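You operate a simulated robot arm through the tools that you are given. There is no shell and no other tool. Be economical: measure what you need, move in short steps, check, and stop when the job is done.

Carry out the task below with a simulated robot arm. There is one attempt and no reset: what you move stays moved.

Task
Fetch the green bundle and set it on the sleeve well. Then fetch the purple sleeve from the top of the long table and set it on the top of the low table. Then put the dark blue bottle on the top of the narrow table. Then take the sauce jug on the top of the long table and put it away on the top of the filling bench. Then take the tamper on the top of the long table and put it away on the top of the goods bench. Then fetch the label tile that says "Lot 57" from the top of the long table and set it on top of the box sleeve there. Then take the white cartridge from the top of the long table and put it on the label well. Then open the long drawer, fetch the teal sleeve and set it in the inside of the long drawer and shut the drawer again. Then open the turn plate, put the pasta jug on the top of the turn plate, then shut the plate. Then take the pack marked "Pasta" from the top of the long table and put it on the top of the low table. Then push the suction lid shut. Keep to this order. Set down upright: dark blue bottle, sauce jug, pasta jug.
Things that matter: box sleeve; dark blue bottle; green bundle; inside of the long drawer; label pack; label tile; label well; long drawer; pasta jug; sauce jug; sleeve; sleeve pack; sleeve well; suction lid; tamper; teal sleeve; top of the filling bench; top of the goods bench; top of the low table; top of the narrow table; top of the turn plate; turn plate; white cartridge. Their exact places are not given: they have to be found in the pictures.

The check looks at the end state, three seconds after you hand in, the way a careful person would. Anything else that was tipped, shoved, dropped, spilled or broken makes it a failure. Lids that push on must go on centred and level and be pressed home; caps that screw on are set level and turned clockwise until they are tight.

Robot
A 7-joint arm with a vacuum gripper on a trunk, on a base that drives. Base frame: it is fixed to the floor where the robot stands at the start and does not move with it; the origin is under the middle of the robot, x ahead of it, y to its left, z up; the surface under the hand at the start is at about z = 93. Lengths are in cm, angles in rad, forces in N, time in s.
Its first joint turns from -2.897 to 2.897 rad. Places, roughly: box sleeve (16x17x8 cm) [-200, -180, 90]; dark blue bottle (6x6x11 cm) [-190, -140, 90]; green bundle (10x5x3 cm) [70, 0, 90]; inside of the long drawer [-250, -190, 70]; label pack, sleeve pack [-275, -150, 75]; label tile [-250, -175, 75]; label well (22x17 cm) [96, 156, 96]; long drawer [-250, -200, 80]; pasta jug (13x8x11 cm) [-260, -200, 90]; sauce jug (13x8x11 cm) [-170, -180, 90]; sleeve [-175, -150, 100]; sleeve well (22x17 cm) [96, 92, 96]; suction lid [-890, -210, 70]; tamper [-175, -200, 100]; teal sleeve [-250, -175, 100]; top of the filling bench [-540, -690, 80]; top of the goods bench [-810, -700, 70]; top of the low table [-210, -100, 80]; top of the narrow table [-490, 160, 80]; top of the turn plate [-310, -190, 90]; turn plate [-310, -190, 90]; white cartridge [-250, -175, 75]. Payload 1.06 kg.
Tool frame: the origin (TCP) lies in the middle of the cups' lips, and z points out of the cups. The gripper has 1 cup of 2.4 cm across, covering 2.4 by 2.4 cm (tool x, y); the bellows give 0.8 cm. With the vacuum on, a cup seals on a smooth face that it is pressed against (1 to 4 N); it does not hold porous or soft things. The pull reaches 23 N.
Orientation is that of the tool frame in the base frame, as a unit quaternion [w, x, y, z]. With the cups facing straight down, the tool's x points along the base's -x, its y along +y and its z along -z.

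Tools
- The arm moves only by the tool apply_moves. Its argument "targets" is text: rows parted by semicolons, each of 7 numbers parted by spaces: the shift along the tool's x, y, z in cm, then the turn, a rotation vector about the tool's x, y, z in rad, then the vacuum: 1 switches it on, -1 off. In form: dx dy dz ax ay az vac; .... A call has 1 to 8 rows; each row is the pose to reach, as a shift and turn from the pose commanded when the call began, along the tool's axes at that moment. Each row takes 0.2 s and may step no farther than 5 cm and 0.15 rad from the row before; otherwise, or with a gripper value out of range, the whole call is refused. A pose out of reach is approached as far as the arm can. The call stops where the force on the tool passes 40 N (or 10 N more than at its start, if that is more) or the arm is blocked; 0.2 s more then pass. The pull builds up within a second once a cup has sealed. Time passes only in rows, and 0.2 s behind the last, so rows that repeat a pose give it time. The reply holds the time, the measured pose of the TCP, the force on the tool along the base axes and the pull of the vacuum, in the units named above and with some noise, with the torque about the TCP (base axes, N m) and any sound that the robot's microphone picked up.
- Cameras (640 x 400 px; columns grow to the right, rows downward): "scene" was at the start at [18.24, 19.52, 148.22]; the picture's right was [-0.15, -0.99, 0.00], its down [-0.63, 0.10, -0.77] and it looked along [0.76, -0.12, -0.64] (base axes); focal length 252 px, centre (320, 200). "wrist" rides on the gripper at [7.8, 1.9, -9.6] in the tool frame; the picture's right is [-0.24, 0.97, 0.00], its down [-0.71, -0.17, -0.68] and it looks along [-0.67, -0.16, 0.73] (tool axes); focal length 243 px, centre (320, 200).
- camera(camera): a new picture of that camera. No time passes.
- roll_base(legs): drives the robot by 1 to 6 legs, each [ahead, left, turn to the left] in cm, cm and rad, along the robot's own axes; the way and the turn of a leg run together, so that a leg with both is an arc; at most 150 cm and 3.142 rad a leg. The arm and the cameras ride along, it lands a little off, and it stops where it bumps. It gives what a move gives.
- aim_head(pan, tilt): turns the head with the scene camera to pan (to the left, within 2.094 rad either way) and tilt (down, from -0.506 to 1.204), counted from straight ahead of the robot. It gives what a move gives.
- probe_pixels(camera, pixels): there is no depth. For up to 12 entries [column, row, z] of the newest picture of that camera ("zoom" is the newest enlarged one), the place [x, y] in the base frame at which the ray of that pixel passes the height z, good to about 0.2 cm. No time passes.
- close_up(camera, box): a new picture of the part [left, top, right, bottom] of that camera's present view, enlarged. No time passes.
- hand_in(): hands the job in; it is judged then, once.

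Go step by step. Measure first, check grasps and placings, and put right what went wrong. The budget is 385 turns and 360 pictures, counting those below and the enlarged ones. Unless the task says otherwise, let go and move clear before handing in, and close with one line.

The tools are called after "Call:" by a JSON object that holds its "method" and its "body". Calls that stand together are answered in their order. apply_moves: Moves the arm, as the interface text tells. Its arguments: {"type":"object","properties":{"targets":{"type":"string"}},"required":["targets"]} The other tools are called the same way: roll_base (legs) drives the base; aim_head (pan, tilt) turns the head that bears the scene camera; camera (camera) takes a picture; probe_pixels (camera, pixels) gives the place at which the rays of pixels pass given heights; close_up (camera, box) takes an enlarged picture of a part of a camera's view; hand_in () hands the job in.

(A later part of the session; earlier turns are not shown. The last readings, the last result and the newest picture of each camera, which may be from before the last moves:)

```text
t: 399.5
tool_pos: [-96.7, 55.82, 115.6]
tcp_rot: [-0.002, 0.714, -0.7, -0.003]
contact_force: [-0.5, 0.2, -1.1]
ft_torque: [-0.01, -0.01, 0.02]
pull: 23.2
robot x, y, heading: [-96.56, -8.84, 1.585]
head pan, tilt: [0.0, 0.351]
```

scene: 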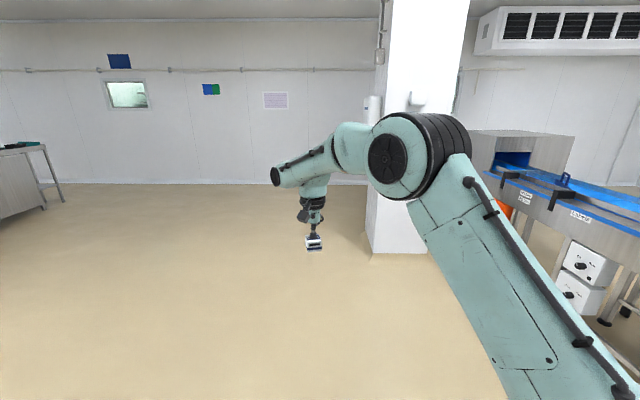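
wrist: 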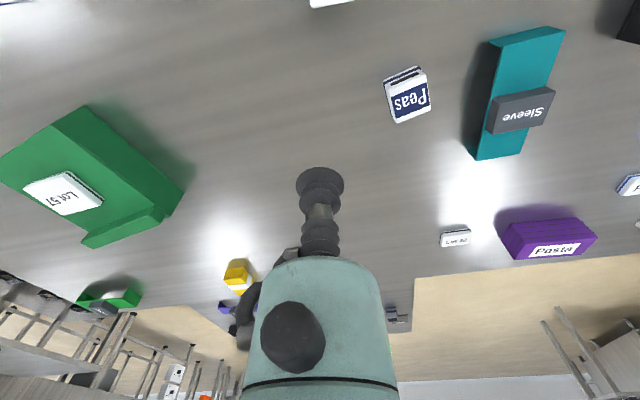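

The pillar is at y ≥ 255, so I can drive to y ≈ 155 and turn to face the conveyor.

Call:
{"method": "roll_base", "body": {"legs": [[145, 0, 0], [18, 0, 0], [0, 0, -1.585]]}}

Call:
{"method": "aim_head", "body": {"pan": 0.0, "tilt": 0.6}}

Call:
{"method": "camera", "body": {"camera": "scene"}}

```text
t: 411.7
tool_pos: [-33.95, 152.41, 115.6]
tcp_rot: [0.002, 0.012, 1.0, 0.0]
contact_force: [0.4, -0.5, -0.8]
ft_torque: [0.02, 0.02, 0.01]
pull: 23.0
robot x, y, heading: [-98.48, 155.09, -0.028]
head pan, tilt: [0.0, 0.351]
```

```text
t: 412.5
tool_pos: [-33.94, 152.5, 115.73]
tcp_rot: [0.003, 0.013, 1.0, -0.002]
contact_force: [0.2, -0.3, -0.5]
ft_torque: [0.01, 0.0, 0.01]
pull: 22.7
robot x, y, heading: [-98.74, 154.95, -0.021]
head pan, tilt: [0.0, 0.6]
```

```text
217 pictures are left
```

scene: 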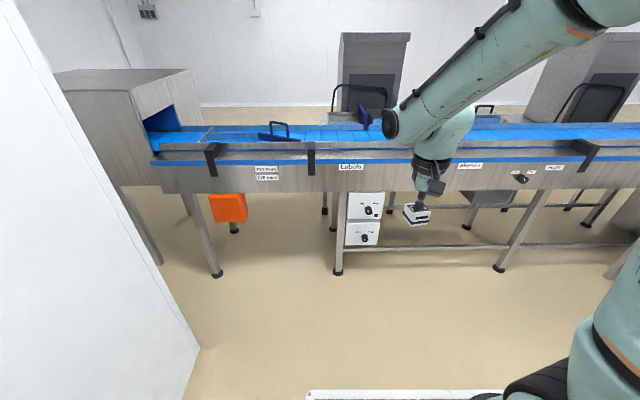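

The way ahead is clear. I'll drive up to the conveyor.

Call:
{"method": "roll_base", "body": {"legs": [[70, 0, 0.022], [27, 0, 0]]}}

Call:
{"method": "camera", "body": {"camera": "scene"}}

```text
t: 417.8
tool_pos: [62.61, 151.73, 115.53]
tcp_rot: [0.002, 0.006, 1.0, -0.001]
contact_force: [-0.8, 0.4, 0.6]
ft_torque: [-0.03, -0.01, 0.0]
pull: 22.9
robot x, y, heading: [-1.85, 153.6, -0.016]
head pan, tilt: [0.0, 0.6]
```

```text
216 pictures are left
```

scene: 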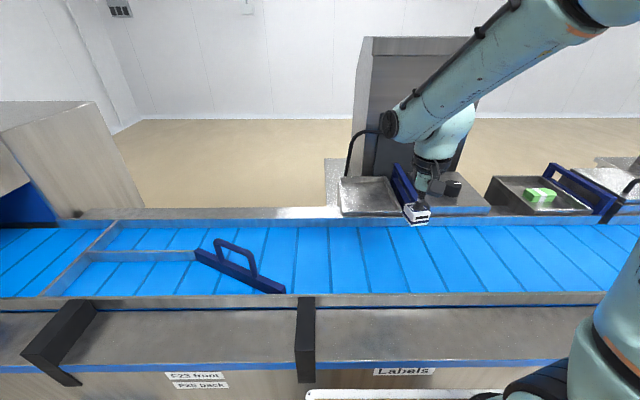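

The label well is the tray at (370,195). I'll measure it.

Call:
{"method": "close_up", "body": {"camera": "scene", "box": [320, 160, 448, 240]}}

Call:
{"method": "probe_pixels", "body": {"camera": "zoom", "pixels": [[100, 88, 99], [105, 255, 99], [340, 85, 99], [390, 250, 99], [220, 170, 96]]}}

```text
5.00 times, centred on (384, 200) of scene
```

zoom: 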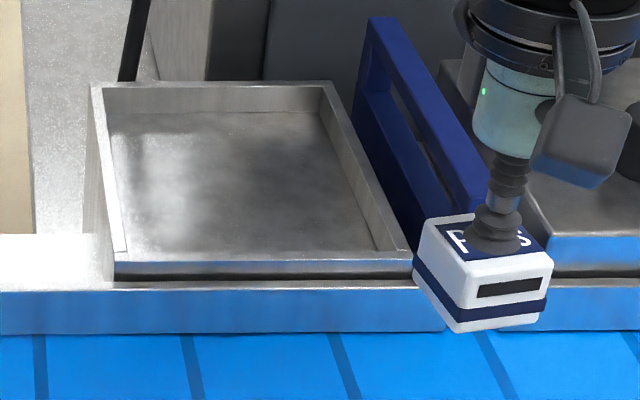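

```text
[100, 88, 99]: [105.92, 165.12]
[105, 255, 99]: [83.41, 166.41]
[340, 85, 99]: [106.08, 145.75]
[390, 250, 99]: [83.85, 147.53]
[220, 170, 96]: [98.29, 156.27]
```

Centre is (95, 156). I'll carry the cartridge over (93.5, 156) and lower.

Call:
{"method": "apply_moves", "body": {"targets": "-4.4 0.7 0 0 0 0 1;-8.8 1.4 0 0 0 0 1;-13.2 2.1 0 0 0 0 1;-17.6 2.8 0 0 0 0 1;-22 3.5 0 0 0 0 1;-26.4 4.2 0 0 0 0 1;-30.8 5 0 0 0 0 1;-30.8 5 4 0 0 0 1"}}

Call:
{"method": "apply_moves", "body": {"targets": "0 0 4 0 0 0 1;0 0 8 0 0 0 1;0 0 9.5 0 0 0 1"}}

Call:
{"method": "close_up", "body": {"camera": "scene", "box": [320, 160, 448, 240]}}

```text
t: 419.6
tool_pos: [93.38, 156.26, 111.67]
tcp_rot: [0.002, 0.006, 1.0, -0.002]
contact_force: [0.5, 0.2, -0.2]
ft_torque: [0.0, -0.05, 0.01]
pull: 22.9
robot x, y, heading: [-2.42, 154.12, -0.015]
head pan, tilt: [0.0, 0.6]
```

```text
t: 420.4
tool_pos: [93.52, 156.25, 102.05]
tcp_rot: [0.003, 0.006, 1.0, -0.001]
contact_force: [0.2, 0.7, -1.5]
ft_torque: [0.03, -0.01, -0.04]
pull: 22.9
robot x, y, heading: [-2.19, 153.56, -0.013]
head pan, tilt: [0.0, 0.6]
```

```text
5.00 times, centred on (384, 200) of scene
```

zoom: 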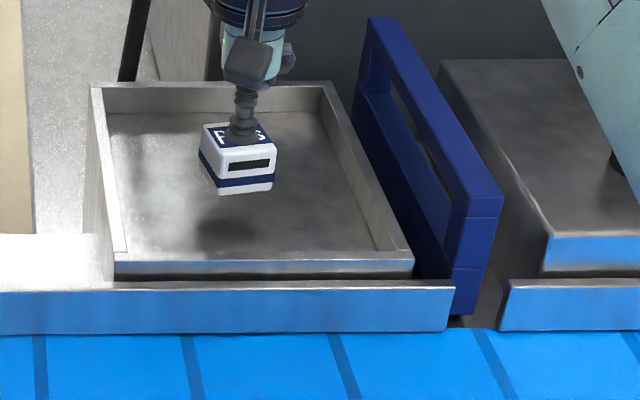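

Call:
{"method": "apply_moves", "body": {"targets": "0 0 1 0 0 0 1;0 0 2 0 0 0 1;0 0 2.6 0 0 0 1;0 0 3 0 0 0 1"}}

Call:
{"method": "apply_moves", "body": {"targets": "0 0 0.4 0 0 0 1;0 0 0.8 0 0 0 1"}}

Call:
{"method": "close_up", "body": {"camera": "scene", "box": [320, 160, 448, 240]}}

```text
t: 421.4
tool_pos: [93.42, 156.37, 99.36]
tcp_rot: [0.004, 0.006, 1.0, 0.0]
contact_force: [-2.5, 0.0, 17.4]
ft_torque: [0.01, 0.05, 0.01]
pull: 22.8
robot x, y, heading: [-1.79, 153.38, -0.011]
head pan, tilt: [0.0, 0.6]
```

```text
t: 422.0
tool_pos: [93.61, 156.33, 98.63]
tcp_rot: [0.004, 0.006, 1.0, -0.001]
contact_force: [2.7, -2.2, 32.7]
ft_torque: [0.06, 0.07, 0.01]
pull: 23.1
robot x, y, heading: [-1.79, 153.41, -0.006]
head pan, tilt: [0.0, 0.6]
```

```text
5.00 times, centred on (384, 200) of scene
```

zoom: 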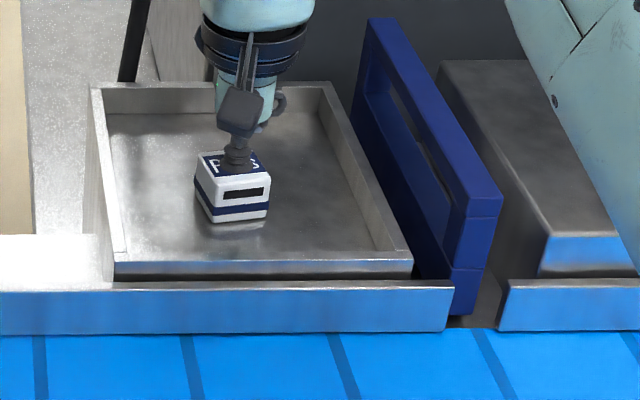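

It's on the well's floor. Release, rise and retract.

Call:
{"method": "apply_moves", "body": {"targets": "0 0 -0.6 0 0 0 -1;0 0 -0.6 0 0 0 -1;0 0 -0.6 0 0 0 -1;0 0 -0.8 0 0 0 -1;0 0 -3 0 0 0 -1;0 0 -8 0 0 0 -1;0 0 -13 0 0 0 -1;0 0 -18 0 0 0 -1"}}

Call:
{"method": "apply_moves", "body": {"targets": "4.5 0 0 0 0 0 -1;9 0 0 0 0 0 -1;13.5 0 0 0 0 0 -1;18 0 0 0 0 0 -1;22.5 0 0 0 0 0 -1;27 0 0 0 0 0 -1;31 0 -2 0 0 0 -1;33 0 -4 0 0 0 -1"}}

Call:
{"method": "close_up", "body": {"camera": "scene", "box": [320, 160, 448, 240]}}

```text
t: 423.8
tool_pos: [93.23, 156.27, 116.24]
tcp_rot: [0.002, 0.005, 1.0, -0.001]
contact_force: [-0.1, -0.1, 0.4]
ft_torque: [0.0, 0.06, 0.01]
pull: 0.2
robot x, y, heading: [-1.73, 153.86, -0.015]
head pan, tilt: [0.0, 0.6]
```

```text
t: 425.6
tool_pos: [60.54, 156.79, 120.22]
tcp_rot: [0.002, 0.005, 1.0, -0.001]
contact_force: [-0.2, -0.1, 0.9]
ft_torque: [-0.01, 0.02, 0.01]
pull: 0.1
robot x, y, heading: [-1.99, 153.82, -0.012]
head pan, tilt: [0.0, 0.6]
```

```text
5.00 times, centred on (384, 200) of scene
```

zoom: 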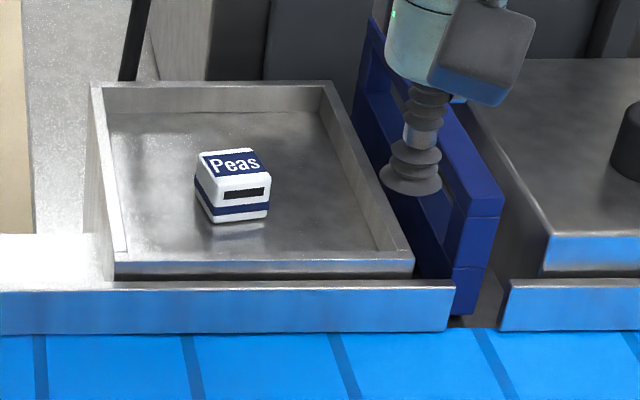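

The cartridge is in the label well. I'll drive back to the long table's −y side by the same route.

Call:
{"method": "roll_base", "body": {"legs": [[-95, 0, 0], [0, 0, 1.582], [-140, 0, 0], [-140, 0, 0], [-145, 0, 0]]}}

```text
t: 454.5
tool_pos: [-94.99, -207.05, 120.18]
tcp_rot: [-0.002, 0.713, -0.701, -0.001]
contact_force: [-0.1, -0.6, 0.6]
ft_torque: [0.01, 0.0, -0.01]
pull: 0.1
robot x, y, heading: [-90.51, -269.28, 1.58]
head pan, tilt: [0.0, 0.6]
```

Call:
{"method": "roll_base", "body": {"legs": [[-22, 0, -0.01], [0, 145, 0]]}}

Call:
{"method": "aim_head", "body": {"pan": 0.0, "tilt": 0.8}}

Call:
{"method": "camera", "body": {"camera": "scene"}}

Call:
{"method": "camera", "body": {"camera": "wrist"}}

```text
t: 462.9
tool_pos: [-238.28, -229.25, 120.14]
tcp_rot: [0.002, -0.707, 0.707, 0.001]
contact_force: [0.0, -0.1, 0.9]
ft_torque: [-0.01, -0.01, 0.02]
pull: 0.0
robot x, y, heading: [-234.28, -292.05, 1.57]
head pan, tilt: [0.0, 0.6]
```

```text
t: 463.7
tool_pos: [-238.32, -229.34, 120.1]
tcp_rot: [0.002, -0.707, 0.707, 0.001]
contact_force: [-0.1, -0.1, -0.2]
ft_torque: [-0.03, 0.01, 0.0]
pull: 0.0
robot x, y, heading: [-234.51, -291.5, 1.568]
head pan, tilt: [0.0, 0.799]
```

```text
211 pictures are left
```

scene: 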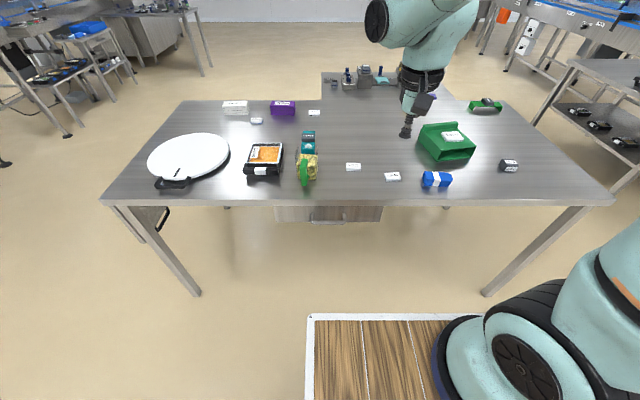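

```text
210 pictures are left
```

wrist: 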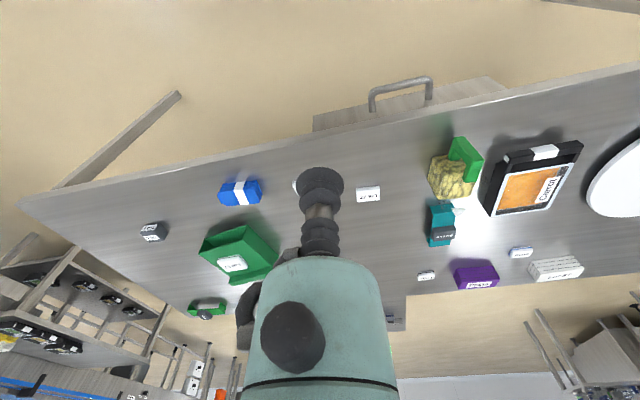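

I'll enlarge the drawer front and handle from both cameras.

Call:
{"method": "close_up", "body": {"camera": "scene", "box": [264, 190, 392, 240]}}

Call:
{"method": "close_up", "body": {"camera": "wrist", "box": [300, 60, 520, 150]}}

Call:
{"method": "probe_pixels", "body": {"camera": "wrist", "pixels": [[370, 92, 80], [432, 80, 80], [370, 112, 80], [432, 102, 80], [312, 128, 80], [508, 90, 80]]}}

Call:
{"method": "probe_pixels", "body": {"camera": "scene", "pixels": [[311, 221, 80], [345, 221, 80], [275, 222, 78], [383, 222, 78], [300, 206, 85]]}}

```text
5.00 times, centred on (328, 215) of scene
```

zoom: 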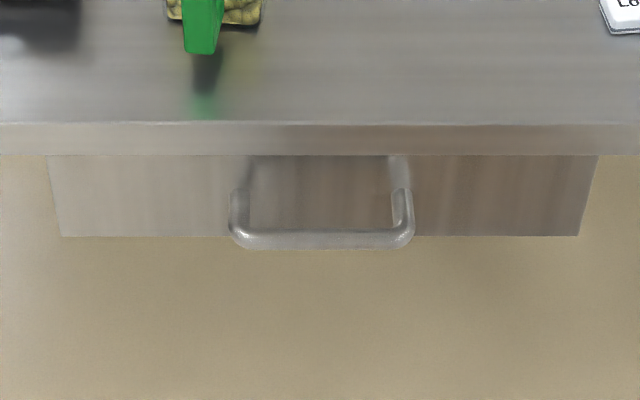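

```text
2.91 times, centred on (410, 105) of wrist
```

zoom: 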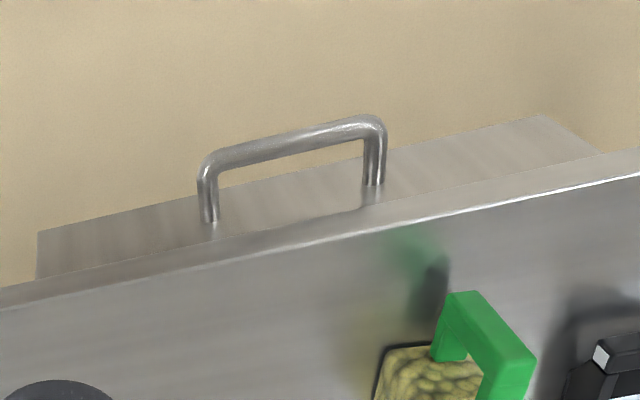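

```text
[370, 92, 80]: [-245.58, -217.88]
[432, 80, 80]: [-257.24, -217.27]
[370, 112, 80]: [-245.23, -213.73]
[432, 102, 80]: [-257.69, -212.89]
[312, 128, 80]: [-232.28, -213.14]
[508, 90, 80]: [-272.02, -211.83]
```

```text
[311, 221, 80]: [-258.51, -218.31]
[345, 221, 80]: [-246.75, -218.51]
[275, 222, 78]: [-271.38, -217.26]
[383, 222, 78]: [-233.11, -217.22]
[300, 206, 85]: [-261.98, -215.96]
```

Call:
{"method": "probe_pixels", "body": {"camera": "wrist", "pixels": [[400.4, 85, 74], [400.4, 85, 77], [400.4, 85, 80], [400.4, 85, 82], [300, 138, 85.5], [500, 95, 85.5], [371, 136, 80]]}}

Call:
{"method": "probe_pixels", "body": {"camera": "scene", "pixels": [[328, 222.6, 74], [328, 222.6, 77], [328, 222.6, 80], [328, 222.6, 82], [328, 199.5, 85.5], [328, 205.5, 82]]}}

```text
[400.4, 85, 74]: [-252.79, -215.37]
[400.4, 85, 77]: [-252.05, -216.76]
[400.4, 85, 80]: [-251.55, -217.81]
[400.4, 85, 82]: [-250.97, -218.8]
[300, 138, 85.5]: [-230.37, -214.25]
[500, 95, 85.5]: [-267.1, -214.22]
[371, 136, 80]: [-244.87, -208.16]
```

```text
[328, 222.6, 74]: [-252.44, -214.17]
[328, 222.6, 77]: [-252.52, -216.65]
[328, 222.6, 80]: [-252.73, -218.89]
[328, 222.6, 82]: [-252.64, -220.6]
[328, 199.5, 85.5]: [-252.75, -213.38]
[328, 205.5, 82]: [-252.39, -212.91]
```

The handle bar is at about (−252, −216.7, 77), the drawer front behind it spans x −233…−271, z ≈ 74–82. I'll use suction on the flat front to the right of the handle with the tool horizontal. First I back up to get room.

Call:
{"method": "roll_base", "body": {"legs": [[-14, 0, 0]]}}

Call:
{"method": "apply_moves", "body": {"targets": "-4 0 2 0 0 0 -1;-8 0 4 0 0 0 -1;-12 0 6 0 -0.1 0 -1;-14 0 8 0 -0.2 0 -1;-14 0 10 0 -0.33 0 -1;-14 0 12 0 -0.47 0 -1;-14 0 14 0 -0.61 0 -1;-14 0 16 0 -0.75 0 -1"}}

Call:
{"method": "camera", "body": {"camera": "scene"}}

```text
t: 465.0
tool_pos: [-238.42, -243.54, 120.16]
tcp_rot: [-0.003, 0.708, -0.706, -0.001]
contact_force: [0.1, -0.5, -0.1]
ft_torque: [0.01, 0.06, 0.0]
pull: 0.0
robot x, y, heading: [-234.26, -305.84, 1.576]
head pan, tilt: [0.0, 0.799]
```

```text
t: 466.8
tool_pos: [-238.35, -229.51, 104.39]
tcp_rot: [-0.262, 0.658, -0.656, -0.262]
contact_force: [-1.0, -0.2, 0.0]
ft_torque: [0.0, 0.04, 0.04]
pull: 0.1
robot x, y, heading: [-234.26, -305.64, 1.569]
head pan, tilt: [0.0, 0.799]
```

```text
207 pictures are left
```

scene: 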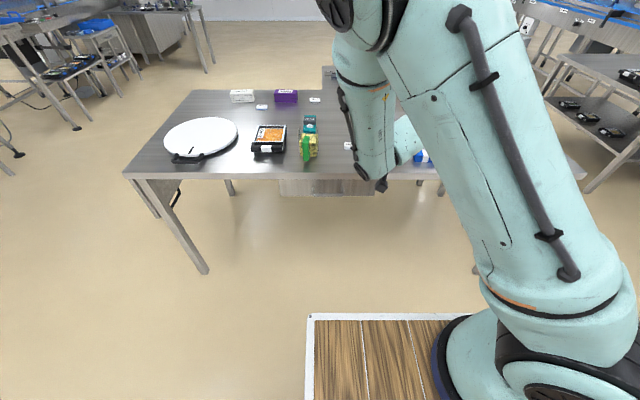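

Good. I'll continue the rotation while lowering.

Call:
{"method": "apply_moves", "body": {"targets": "2 0 2.2 0 -0.14 0 -1;4 0 4.3 0 -0.28 0 -1;6 0 6.4 0 -0.42 0 -1;8 0 8.6 0 -0.56 0 -1;10 0 10.8 0 -0.7 0 -1;12 0 12.9 0 -0.82 0 -1"}}

Call:
{"method": "camera", "body": {"camera": "wrist"}}

Call:
{"method": "camera", "body": {"camera": "scene"}}

```text
t: 468.2
tool_pos: [-238.46, -229.51, 86.72]
tcp_rot: [0.501, -0.5, 0.497, 0.502]
contact_force: [-0.7, 0.2, 0.0]
ft_torque: [-0.01, -0.01, 0.0]
pull: 0.0
robot x, y, heading: [-234.19, -306.29, 1.57]
head pan, tilt: [0.0, 0.799]
```

```text
206 pictures are left
```

wrist: 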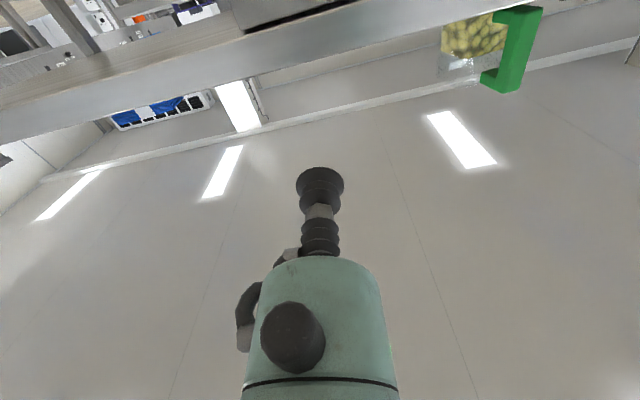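

```text
205 pictures are left
```

scene: 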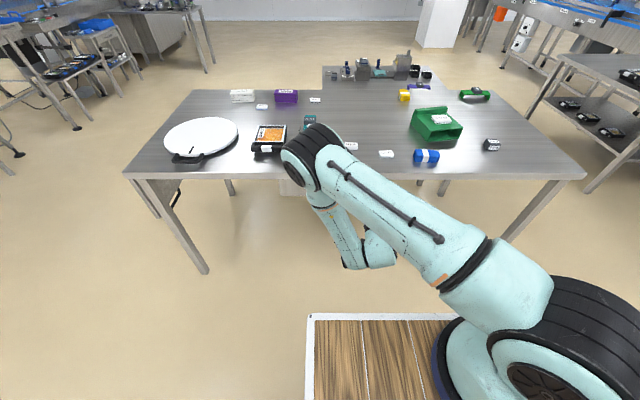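

Tool is horizontal. I'll lower to z ≈ 78.5 and look.

Call:
{"method": "apply_moves", "body": {"targets": "4 0 0 0 0 0 -1;8.2 1 0 0 0 0 -1"}}

Call:
{"method": "camera", "body": {"camera": "wrist"}}

Call:
{"method": "close_up", "body": {"camera": "scene", "box": [260, 150, 420, 270]}}

```text
t: 468.8
tool_pos: [-239.42, -229.47, 78.39]
tcp_rot: [0.502, -0.499, 0.498, 0.501]
contact_force: [0.4, 0.4, -0.3]
ft_torque: [-0.01, 0.03, 0.02]
pull: 0.1
robot x, y, heading: [-234.14, -305.98, 1.577]
head pan, tilt: [0.0, 0.799]
```

```text
204 pictures are left
```

wrist: 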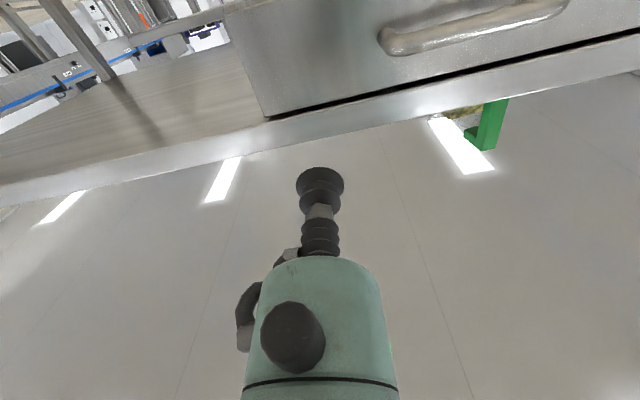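

```text
3.33 times, centred on (340, 210) of scene
```

zoom: 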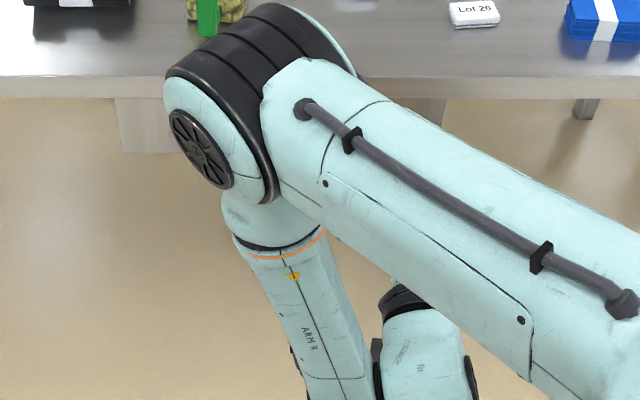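

The cup axis meets the drawer front near (320,78), on clear flat surface between its right edge and the handle. I'll approach.

Call:
{"method": "apply_moves", "body": {"targets": "0 0 4 0 0 0 -1;0 0 8 0 0 0 -1;0 0 11 0 0 0 -1;0 0 13.5 0 0 0 -1"}}

Call:
{"method": "camera", "body": {"camera": "wrist"}}

```text
t: 469.8
tool_pos: [-239.33, -215.88, 78.5]
tcp_rot: [0.5, -0.501, 0.497, 0.502]
contact_force: [0.3, 0.7, 0.6]
ft_torque: [0.01, 0.01, -0.03]
pull: 0.2
robot x, y, heading: [-234.01, -305.9, 1.571]
head pan, tilt: [0.0, 0.799]
```

```text
202 pictures are left
```

wrist: 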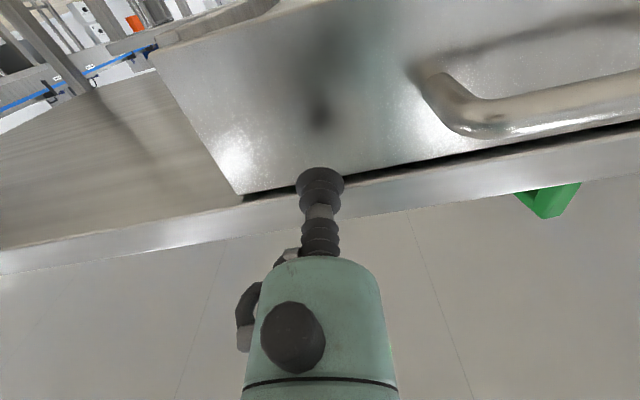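

Clear; I'll continue slowly with the vacuum on until contact.

Call:
{"method": "apply_moves", "body": {"targets": "0 0 1.5 0 0 0 1;0 0 3 0 0 0 1;0 0 4 0 0 0 1;0 0 4.5 0 0 0 1"}}

Call:
{"method": "camera", "body": {"camera": "wrist"}}

```text
t: 470.8
tool_pos: [-239.3, -211.45, 78.55]
tcp_rot: [0.5, -0.501, 0.498, 0.502]
contact_force: [1.5, -18.1, 5.3]
ft_torque: [-0.08, -0.23, -0.05]
pull: 22.8
robot x, y, heading: [-234.08, -306.29, 1.574]
head pan, tilt: [0.0, 0.799]
```

```text
201 pictures are left
```

wrist: 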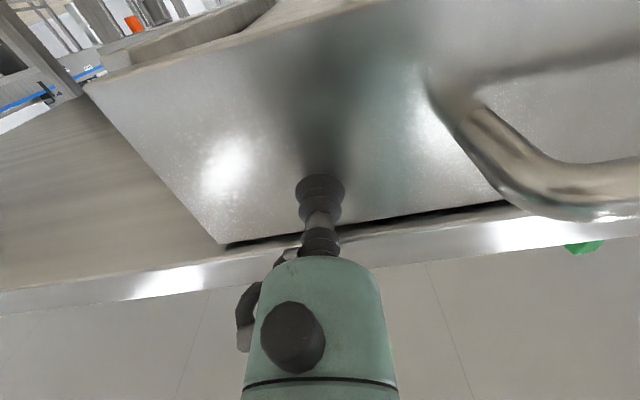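

Sealed on the drawer front (22.8 N). I'll pull it open slowly.

Call:
{"method": "apply_moves", "body": {"targets": "0 0 -0.6 0 0 0 1;0 0 -1.2 0 0 0 1;0 0 -2 0 0 0 1;0 0 -3 0 0 0 1;0 0 -4 0 0 0 1;0 0 -5 0 0 0 1"}}

Call:
{"method": "camera", "body": {"camera": "wrist"}}

```text
t: 472.2
tool_pos: [-239.35, -216.34, 78.36]
tcp_rot: [0.501, -0.5, 0.498, 0.501]
contact_force: [7.2, 1.6, -5.7]
ft_torque: [-0.01, -0.03, 0.01]
pull: 23.1
robot x, y, heading: [-234.22, -306.23, 1.57]
head pan, tilt: [0.0, 0.799]
```

```text
200 pictures are left
```

wrist: 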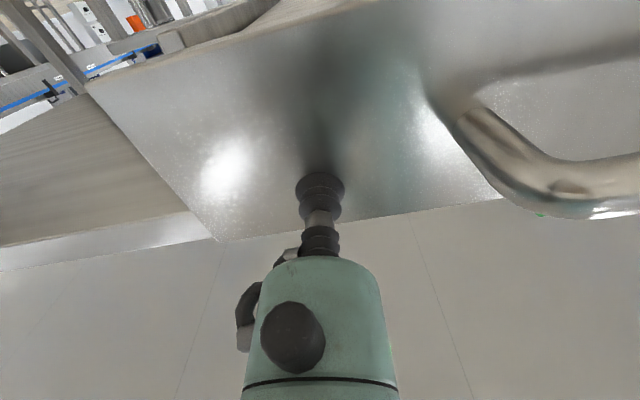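

The drawer follows. I'll keep pulling.

Call:
{"method": "apply_moves", "body": {"targets": "0 0 -1.5 0 0 0 1;0 0 -3.5 0 0 0 1;0 0 -6 0 0 0 1;0 0 -8.5 0 0 0 1;0 0 -11 0 0 0 1;0 0 -13.5 0 0 0 1;0 0 -16 0 0 0 1;0 0 -18 0 0 0 1"}}

Call:
{"method": "camera", "body": {"camera": "scene"}}

```text
t: 474.0
tool_pos: [-239.61, -234.34, 78.33]
tcp_rot: [0.499, -0.501, 0.499, 0.501]
contact_force: [-7.7, 1.5, -4.6]
ft_torque: [-0.03, 0.0, -0.02]
pull: 22.8
robot x, y, heading: [-233.9, -306.14, 1.573]
head pan, tilt: [0.0, 0.799]
```

```text
199 pictures are left
```

scene: 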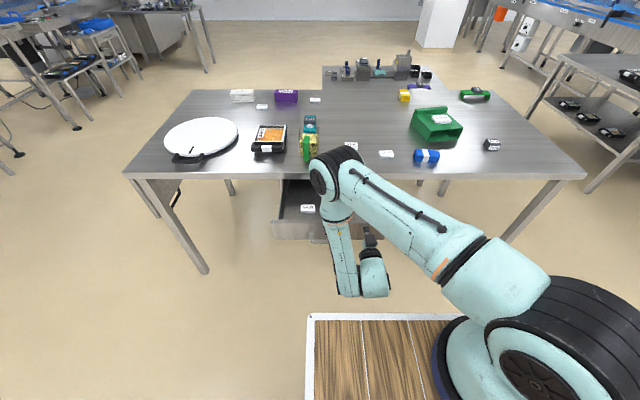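

Open ~23 cm; a tile lies inside at (307,208). I'll pull a bit more and then release.

Call:
{"method": "apply_moves", "body": {"targets": "0 0 -1 0 0 0 1;0 0 -2.5 0 0 0 1;0 0 -4 0 0 0 1;0 0 -5 0 0 0 1"}}

Call:
{"method": "apply_moves", "body": {"targets": "0 0 0 0 0 0 -1;0 0 0 0 0 0 -1;0 0 0 0 0 0 -1;0 0 -0.5 0 0 0 -1;0 0 -3 0 0 0 -1;0 0 -7 0 0 0 -1"}}

Call:
{"method": "camera", "body": {"camera": "scene"}}

```text
t: 475.0
tool_pos: [-239.3, -239.33, 78.35]
tcp_rot: [0.501, -0.5, 0.497, 0.502]
contact_force: [-8.2, 1.4, 5.4]
ft_torque: [0.0, -0.06, -0.02]
pull: 22.7
robot x, y, heading: [-234.58, -305.92, 1.573]
head pan, tilt: [0.0, 0.799]
```

```text
t: 476.4
tool_pos: [-239.16, -246.2, 78.31]
tcp_rot: [0.501, -0.5, 0.499, 0.5]
contact_force: [0.6, 0.9, 0.2]
ft_torque: [-0.02, 0.01, -0.03]
pull: 0.0
robot x, y, heading: [-234.1, -306.16, 1.576]
head pan, tilt: [0.0, 0.799]
```

```text
198 pictures are left
```

scene: 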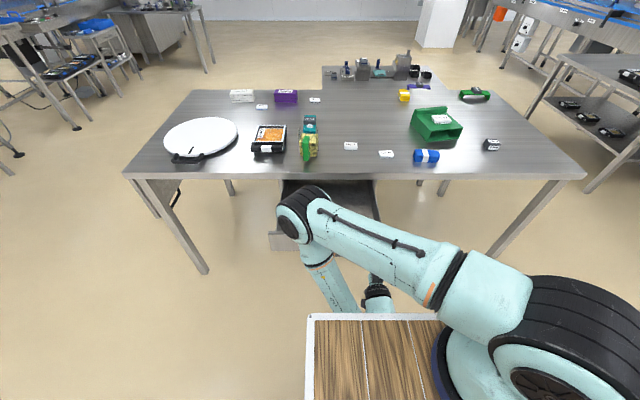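

Open fully enough. Now I'll raise the tool and rotate it back to vertical.

Call:
{"method": "apply_moves", "body": {"targets": "-4.5 0 0 0 0 0 -1;-9 0 0 0 0 0 -1;-13.5 0 0 0 0.1 0 -1;-18 0 0 0 0.23 0 -1;-22.5 0 0 0 0.37 0 -1;-27 0 0 0 0.51 0 -1;-31 0 0 0 0.65 0 -1;-34 0 0 0 0.79 0 -1"}}

Call:
{"method": "apply_moves", "body": {"targets": "0 0 0 0 0.14 0 -1;0 0 0 0 0.28 0 -1;0 0 0 0 0.42 0 -1;0 0 0 0 0.56 0 -1;0 0 0 0 0.7 0 -1;0 0 0 0 0.78 0 -1"}}

Call:
{"method": "camera", "body": {"camera": "scene"}}

Call:
{"method": "camera", "body": {"camera": "wrist"}}

```text
t: 478.4
tool_pos: [-256.37, -259.78, 109.52]
tcp_rot: [-0.181, 0.841, -0.414, -0.298]
contact_force: [-0.1, -0.1, -0.5]
ft_torque: [-0.01, 0.02, 0.01]
pull: 0.1
out of reach, approached as far as the arm can: row 4, 5, 6, 7
robot x, y, heading: [-234.01, -305.92, 1.575]
head pan, tilt: [0.0, 0.799]
stopped in row 8: the arm was blocked; the commanded pose is now the measured one
```

```text
t: 479.8
tool_pos: [-256.3, -259.72, 109.58]
tcp_rot: [-0.009, 0.89, -0.453, 0.046]
contact_force: [0.0, -0.2, 0.1]
ft_torque: [0.0, 0.02, -0.03]
pull: 0.0
robot x, y, heading: [-234.04, -305.86, 1.575]
head pan, tilt: [0.0, 0.799]
```

```text
197 pictures are left
```

scene: 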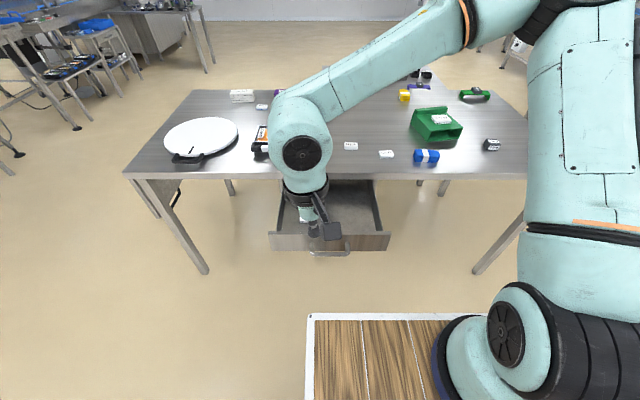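

```text
196 pictures are left
```

wrist: 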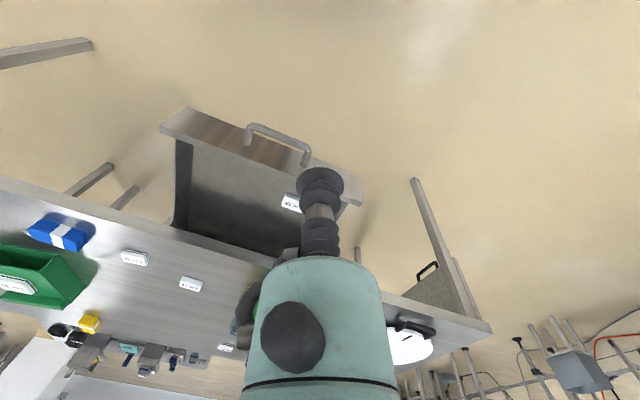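

The arm came out yawed and a little tilted. I'll correct the tilt first, moving out and up a bit.

Call:
{"method": "apply_moves", "body": {"targets": "-2 -1.5 -1.5 -0.057 -0.074 0 -1;-4 -3 -3 -0.057 -0.074 0 -1;-6 -4.5 -4.5 -0.057 -0.074 0 -1;-8 -6 -6 -0.057 -0.074 0 -1"}}

Call:
{"method": "apply_moves", "body": {"targets": "0 0 -1 0 0 0.14 -1;0 0 -2 0 0 0.28 -1;0 0 -3 0 0 0.42 -1;0 0 -4 0 0 0.56 -1;0 0 -5 0 0 0.62 -1"}}

```text
t: 480.8
tool_pos: [-256.84, -249.64, 115.26]
tcp_rot: [-0.002, 0.891, -0.454, -0.001]
contact_force: [0.3, -0.5, 0.1]
ft_torque: [0.01, 0.04, -0.02]
pull: 0.0
robot x, y, heading: [-234.25, -305.82, 1.574]
head pan, tilt: [0.0, 0.799]
```

```text
t: 482.0
tool_pos: [-256.73, -249.73, 120.46]
tcp_rot: [-0.001, 0.709, -0.705, -0.001]
contact_force: [1.1, 0.2, -1.5]
ft_torque: [0.03, 0.02, -0.03]
pull: 0.1
robot x, y, heading: [-234.13, -305.83, 1.575]
head pan, tilt: [0.0, 0.799]
```

The tool is vertical again. The drawer front is now at y ≈ −240, which blocks approaching from here, so I'll stand to the left of the open drawer (x ≈ −315), from where both the teal sleeve and the drawer are in reach.

Call:
{"method": "roll_base", "body": {"legs": [[-12, 0, 0], [0, 84, 0], [25, 0, 0]]}}

Call:
{"method": "aim_head", "body": {"pan": -0.3, "tilt": 0.75}}

Call:
{"method": "camera", "body": {"camera": "scene"}}

Call:
{"method": "camera", "body": {"camera": "wrist"}}

```text
t: 488.7
tool_pos: [-340.14, -236.54, 120.31]
tcp_rot: [-0.001, 0.708, -0.706, -0.003]
contact_force: [0.9, 0.3, -0.1]
ft_torque: [0.0, -0.02, 0.01]
pull: 0.0
robot x, y, heading: [-318.01, -293.01, 1.571]
head pan, tilt: [0.0, 0.799]
```

```text
t: 489.5
tool_pos: [-340.25, -236.57, 120.42]
tcp_rot: [-0.001, 0.708, -0.706, -0.002]
contact_force: [1.3, 0.5, 0.1]
ft_torque: [0.02, -0.02, -0.03]
pull: 0.0
robot x, y, heading: [-318.08, -292.84, 1.57]
head pan, tilt: [-0.3, 0.75]
```

```text
195 pictures are left
```

scene: 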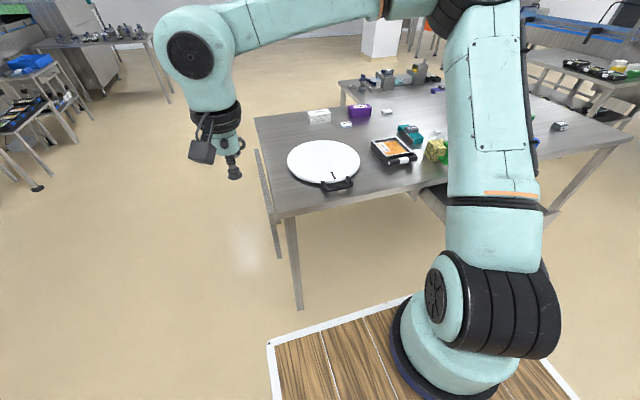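

```text
194 pictures are left
```

wrist: 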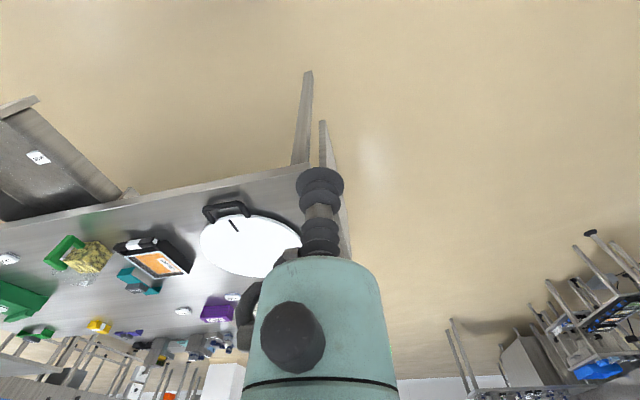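

I'll drive ahead to y ≈ −260.

Call:
{"method": "roll_base", "body": {"legs": [[32, 0, 0]]}}

Call:
{"method": "apply_moves", "body": {"targets": "0 -4.5 0 0 0 0 -1;0 -9 0 0 0 0 -1;0 -13.5 0 0 0 0 -1;0 -18 0 0 0 0 -1;0 -22.5 0 0 0 0 -1;0 -27 0 0 0 0 -1;0 -31.5 0 0 0 0 -1;0 -36 0 0 0 0 -1"}}

Call:
{"method": "camera", "body": {"camera": "scene"}}

Call:
{"method": "camera", "body": {"camera": "wrist"}}

```text
t: 491.6
tool_pos: [-339.72, -204.44, 120.31]
tcp_rot: [0.002, -0.706, 0.708, 0.001]
contact_force: [-0.5, 0.3, 0.0]
ft_torque: [0.0, 0.03, 0.03]
pull: 0.0
robot x, y, heading: [-318.06, -261.26, 1.56]
head pan, tilt: [-0.3, 0.75]
```

```text
t: 493.4
tool_pos: [-303.96, -204.55, 120.24]
tcp_rot: [0.001, -0.706, 0.709, 0.001]
contact_force: [-0.1, 0.1, -0.5]
ft_torque: [0.0, -0.02, -0.03]
pull: 0.0
robot x, y, heading: [-317.77, -261.17, 1.564]
head pan, tilt: [-0.3, 0.75]
```

```text
193 pictures are left
```

scene: 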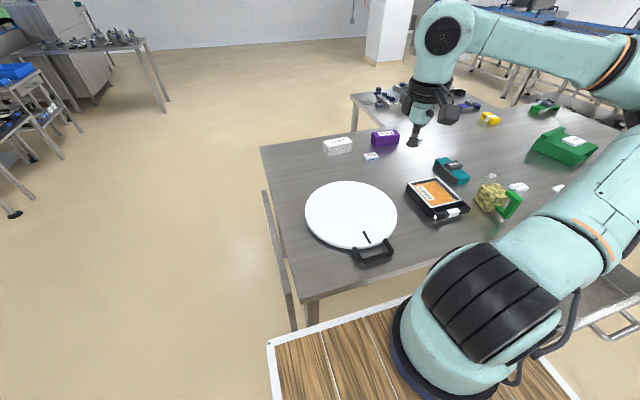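

```text
192 pictures are left
```

wrist: 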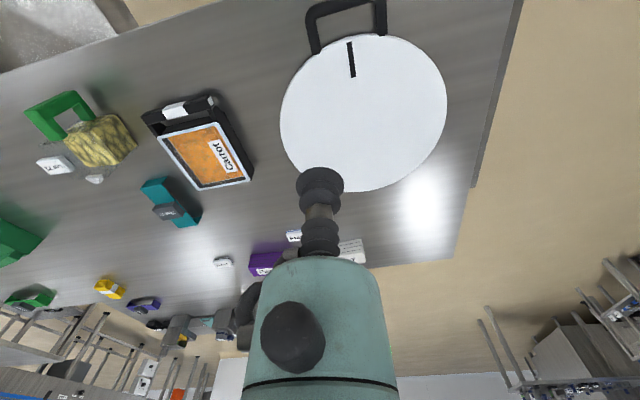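

Now the teal sleeve (scene (452,168), wrist (168,210)) can be measured.

Call:
{"method": "close_up", "body": {"camera": "scene", "box": [420, 145, 484, 195]}}

Call:
{"method": "close_up", "body": {"camera": "wrist", "box": [130, 165, 214, 240]}}

```text
8.00 times, centred on (452, 170) of scene
```

zoom: 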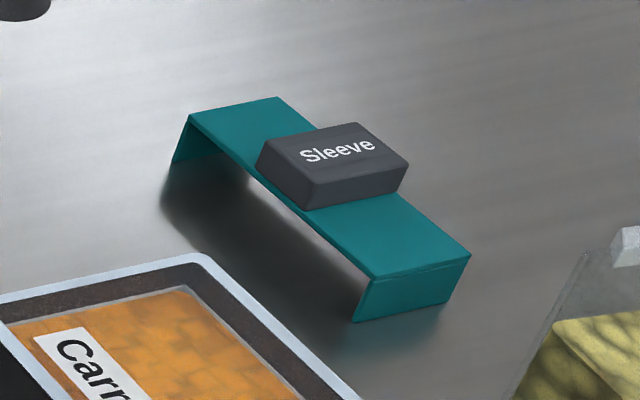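

```text
5.33 times, centred on (172, 202) of wrist
```

zoom: 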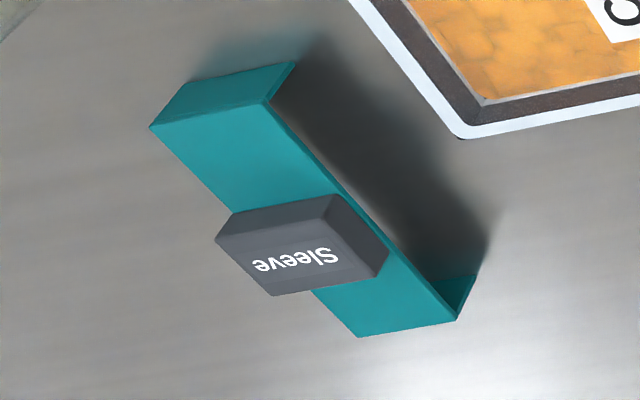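

Call:
{"method": "probe_pixels", "body": {"camera": "wrist", "pixels": [[168.6, 212.5, 88], [168.6, 212.5, 90], [168.6, 212.5, 92]]}}

Call:
{"method": "probe_pixels", "body": {"camera": "scene", "pixels": [[453.9, 164.4, 88], [453.9, 164.4, 90], [453.9, 164.4, 92], [463, 206, 91]]}}

```text
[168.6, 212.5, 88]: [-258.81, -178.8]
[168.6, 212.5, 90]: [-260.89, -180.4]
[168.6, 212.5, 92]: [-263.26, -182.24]
```

```text
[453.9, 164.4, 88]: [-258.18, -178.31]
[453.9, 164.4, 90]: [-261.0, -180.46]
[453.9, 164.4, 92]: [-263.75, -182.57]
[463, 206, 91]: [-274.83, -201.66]
```

The block top is at about (−260.5, −180.2, 89.8); ~99 cm from the axis. I'll nudge the base 5 cm ahead and 4 cm right.

Call:
{"method": "roll_base", "body": {"legs": [[5, -4, 0]]}}

Call:
{"method": "apply_moves", "body": {"targets": "-2.2 -4.4 0 0 0 0 -1;-4.4 -8.8 0 0 0 0 -1;-6.6 -13.2 0 0 0 0 -1;-8.8 -17.6 0 0 0 0 -1;-11 -22 0 0 0 0 -1;-13.2 -26.4 0 0 0 0 -1;-15.4 -30.8 0 0 0 0 -1;-17 -34.5 0 0 0 0 -1"}}

Call:
{"method": "close_up", "body": {"camera": "wrist", "box": [200, 80, 400, 220]}}

```text
t: 494.4
tool_pos: [-299.83, -199.58, 120.37]
tcp_rot: [0.001, -0.706, 0.708, 0.001]
contact_force: [0.0, -0.1, 0.1]
ft_torque: [-0.01, -0.02, -0.02]
pull: 0.1
robot x, y, heading: [-313.69, -255.87, 1.56]
head pan, tilt: [-0.3, 0.75]
```

```text
t: 496.2
tool_pos: [-275.31, -187.59, 120.64]
tcp_rot: [0.001, -0.706, 0.708, 0.001]
contact_force: [0.6, -0.4, 0.9]
ft_torque: [0.0, -0.02, 0.03]
pull: 0.0
out of reach, approached as far as the arm can: row 6, 7, 8
robot x, y, heading: [-313.74, -255.79, 1.564]
head pan, tilt: [-0.3, 0.75]
```

```text
2.86 times, centred on (300, 150) of wrist
```

zoom: 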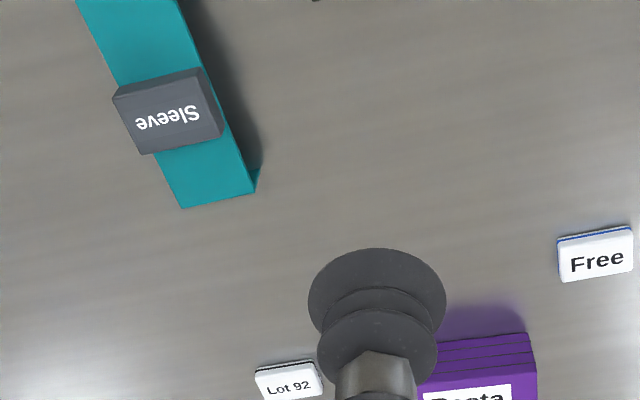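

The wrist seems limited in yaw. I'll rotate the tool with the arm's direction (clockwise 0.5 rad).

Call:
{"method": "apply_moves", "body": {"targets": "0 0 0 0 0 0.14 -1;0 0 0 0 0 0.28 -1;0 0 0 0 0 0.42 -1;0 0 0 0 0 0.55 -1;0 0 0 0 0 0.55 -1"}}

Call:
{"method": "camera", "body": {"camera": "scene"}}

```text
t: 497.4
tool_pos: [-275.39, -187.33, 120.76]
tcp_rot: [0.001, -0.486, 0.874, 0.002]
contact_force: [0.3, -0.8, 0.3]
ft_torque: [-0.01, 0.01, 0.02]
pull: 0.0
robot x, y, heading: [-313.73, -255.86, 1.561]
head pan, tilt: [-0.3, 0.75]
```

```text
188 pictures are left
```

scene: 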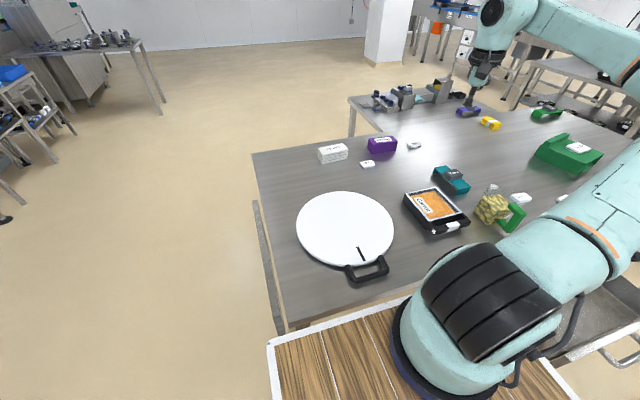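

Call:
{"method": "apply_moves", "body": {"targets": "-3.5 -2.2 0 0 0 0 -1;-7 -4.4 0 0 0 0 -1;-10.5 -6.5 0 0 0 0 -1;-14 -8.7 0 0 0 0 -1;-14 -8.7 4.5 0 0 0 -1;-14 -8.7 9 0 0 0 -1;-14 -8.7 13.5 0 0 0 -1;-14 -8.7 18 0 0 0 -1"}}

Call:
{"method": "camera", "body": {"camera": "wrist"}}

```text
t: 499.2
tool_pos: [-260.42, -179.97, 102.86]
tcp_rot: [0.001, -0.487, 0.874, 0.002]
contact_force: [0.2, -0.1, 0.8]
ft_torque: [0.0, 0.02, -0.01]
pull: 0.0
robot x, y, heading: [-313.7, -256.19, 1.563]
head pan, tilt: [-0.3, 0.75]
```

```text
187 pictures are left
```

wrist: 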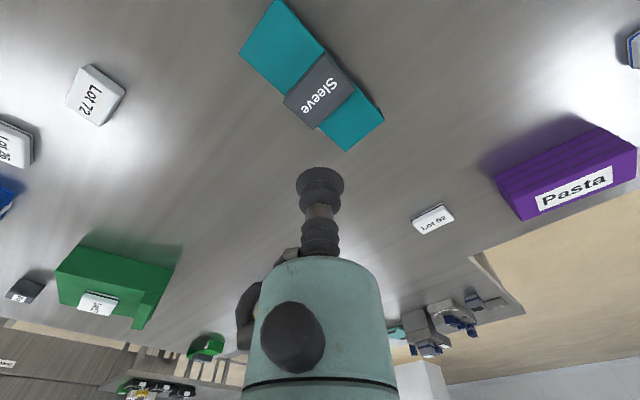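

Call:
{"method": "close_up", "body": {"camera": "wrist", "box": [260, 50, 380, 150]}}

Call:
{"method": "probe_pixels", "body": {"camera": "wrist", "pixels": [[321, 91, 88], [321, 91, 89.7], [321, 91, 91]]}}

```text
4.00 times, centred on (320, 100) of wrist
```

zoom: 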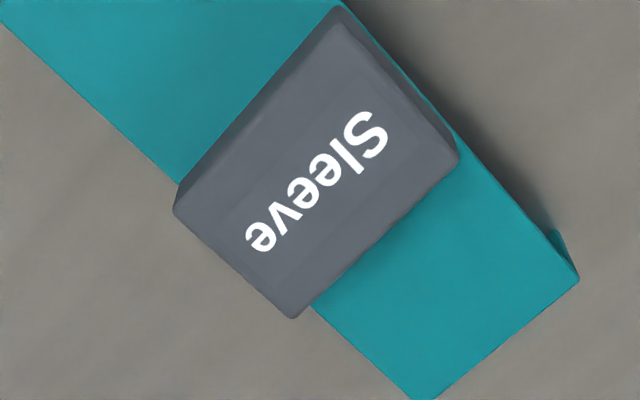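

```text
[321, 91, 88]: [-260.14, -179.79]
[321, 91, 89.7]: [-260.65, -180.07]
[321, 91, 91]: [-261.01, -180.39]
```

The cup is right over the block. Descend with the vacuum on.

Call:
{"method": "apply_moves", "body": {"targets": "0 0 4 0 0 0 -1;0 0 8 0 0 0 -1;0 0 11 0 0 0 1;0 0 12.6 0 0 0 1;0 0 13.4 0 0 0 1;0 0 13.8 0 0 0 1;0 0 13.8 0 0 0 1;0 0 13.8 0 0 0 1"}}

```text
t: 501.0
tool_pos: [-260.66, -179.63, 89.04]
tcp_rot: [0.002, -0.487, 0.873, 0.002]
contact_force: [2.5, 1.7, 18.1]
ft_torque: [-0.05, 0.03, -0.03]
pull: 22.7
robot x, y, heading: [-313.78, -256.0, 1.554]
head pan, tilt: [-0.3, 0.75]
```

Sealed. Lift and measure how the sleeve lies under the tool.

Call:
{"method": "apply_moves", "body": {"targets": "0 0 -2 0 0 0 1;0 0 -6 0 0 0 1;0 0 -10.5 0 0 0 1;0 0 -15 0 0 0 1;0 0 -19 0 0 0 1"}}

Call:
{"method": "camera", "body": {"camera": "wrist"}}

Call:
{"method": "camera", "body": {"camera": "scene"}}

```text
t: 502.2
tool_pos: [-260.71, -179.84, 107.89]
tcp_rot: [0.0, -0.487, 0.873, 0.001]
contact_force: [0.4, -0.1, -0.4]
ft_torque: [-0.02, -0.01, -0.03]
pull: 22.9
robot x, y, heading: [-313.89, -255.63, 1.561]
head pan, tilt: [-0.3, 0.75]
```

```text
185 pictures are left
```

wrist: 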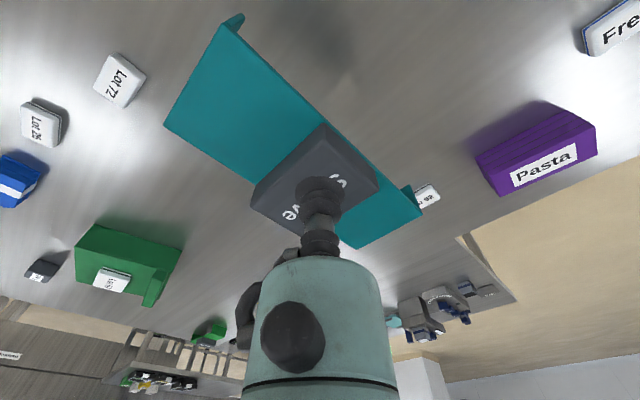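

```text
184 pictures are left
```

scene: 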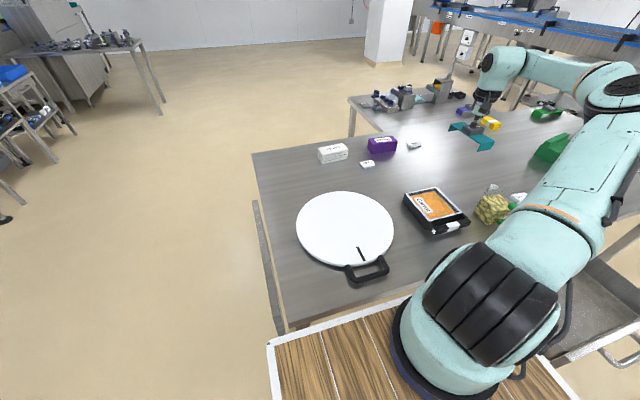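

Call:
{"method": "probe_pixels", "body": {"camera": "wrist", "pixels": [[225, 22, 106.2], [165, 125, 106.2], [420, 212, 106.2], [357, 248, 106.2]]}}

Call:
{"method": "aim_head", "body": {"pan": -0.9, "tilt": 0.9}}

Call:
{"method": "camera", "body": {"camera": "scene"}}

```text
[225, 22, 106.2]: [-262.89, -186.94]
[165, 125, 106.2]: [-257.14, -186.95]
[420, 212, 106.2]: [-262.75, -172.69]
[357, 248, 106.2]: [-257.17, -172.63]
```

```text
t: 503.2
tool_pos: [-260.75, -179.74, 107.81]
tcp_rot: [0.001, -0.487, 0.873, 0.001]
contact_force: [0.5, 0.0, 0.0]
ft_torque: [0.01, -0.01, -0.02]
pull: 22.4
robot x, y, heading: [-313.82, -255.71, 1.566]
head pan, tilt: [-0.901, 0.901]
```

```text
183 pictures are left
```

scene: 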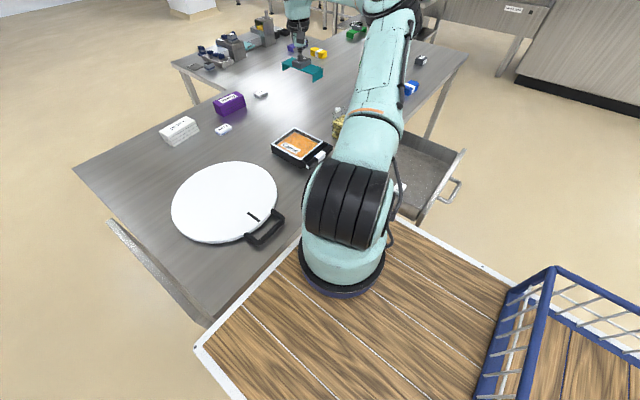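

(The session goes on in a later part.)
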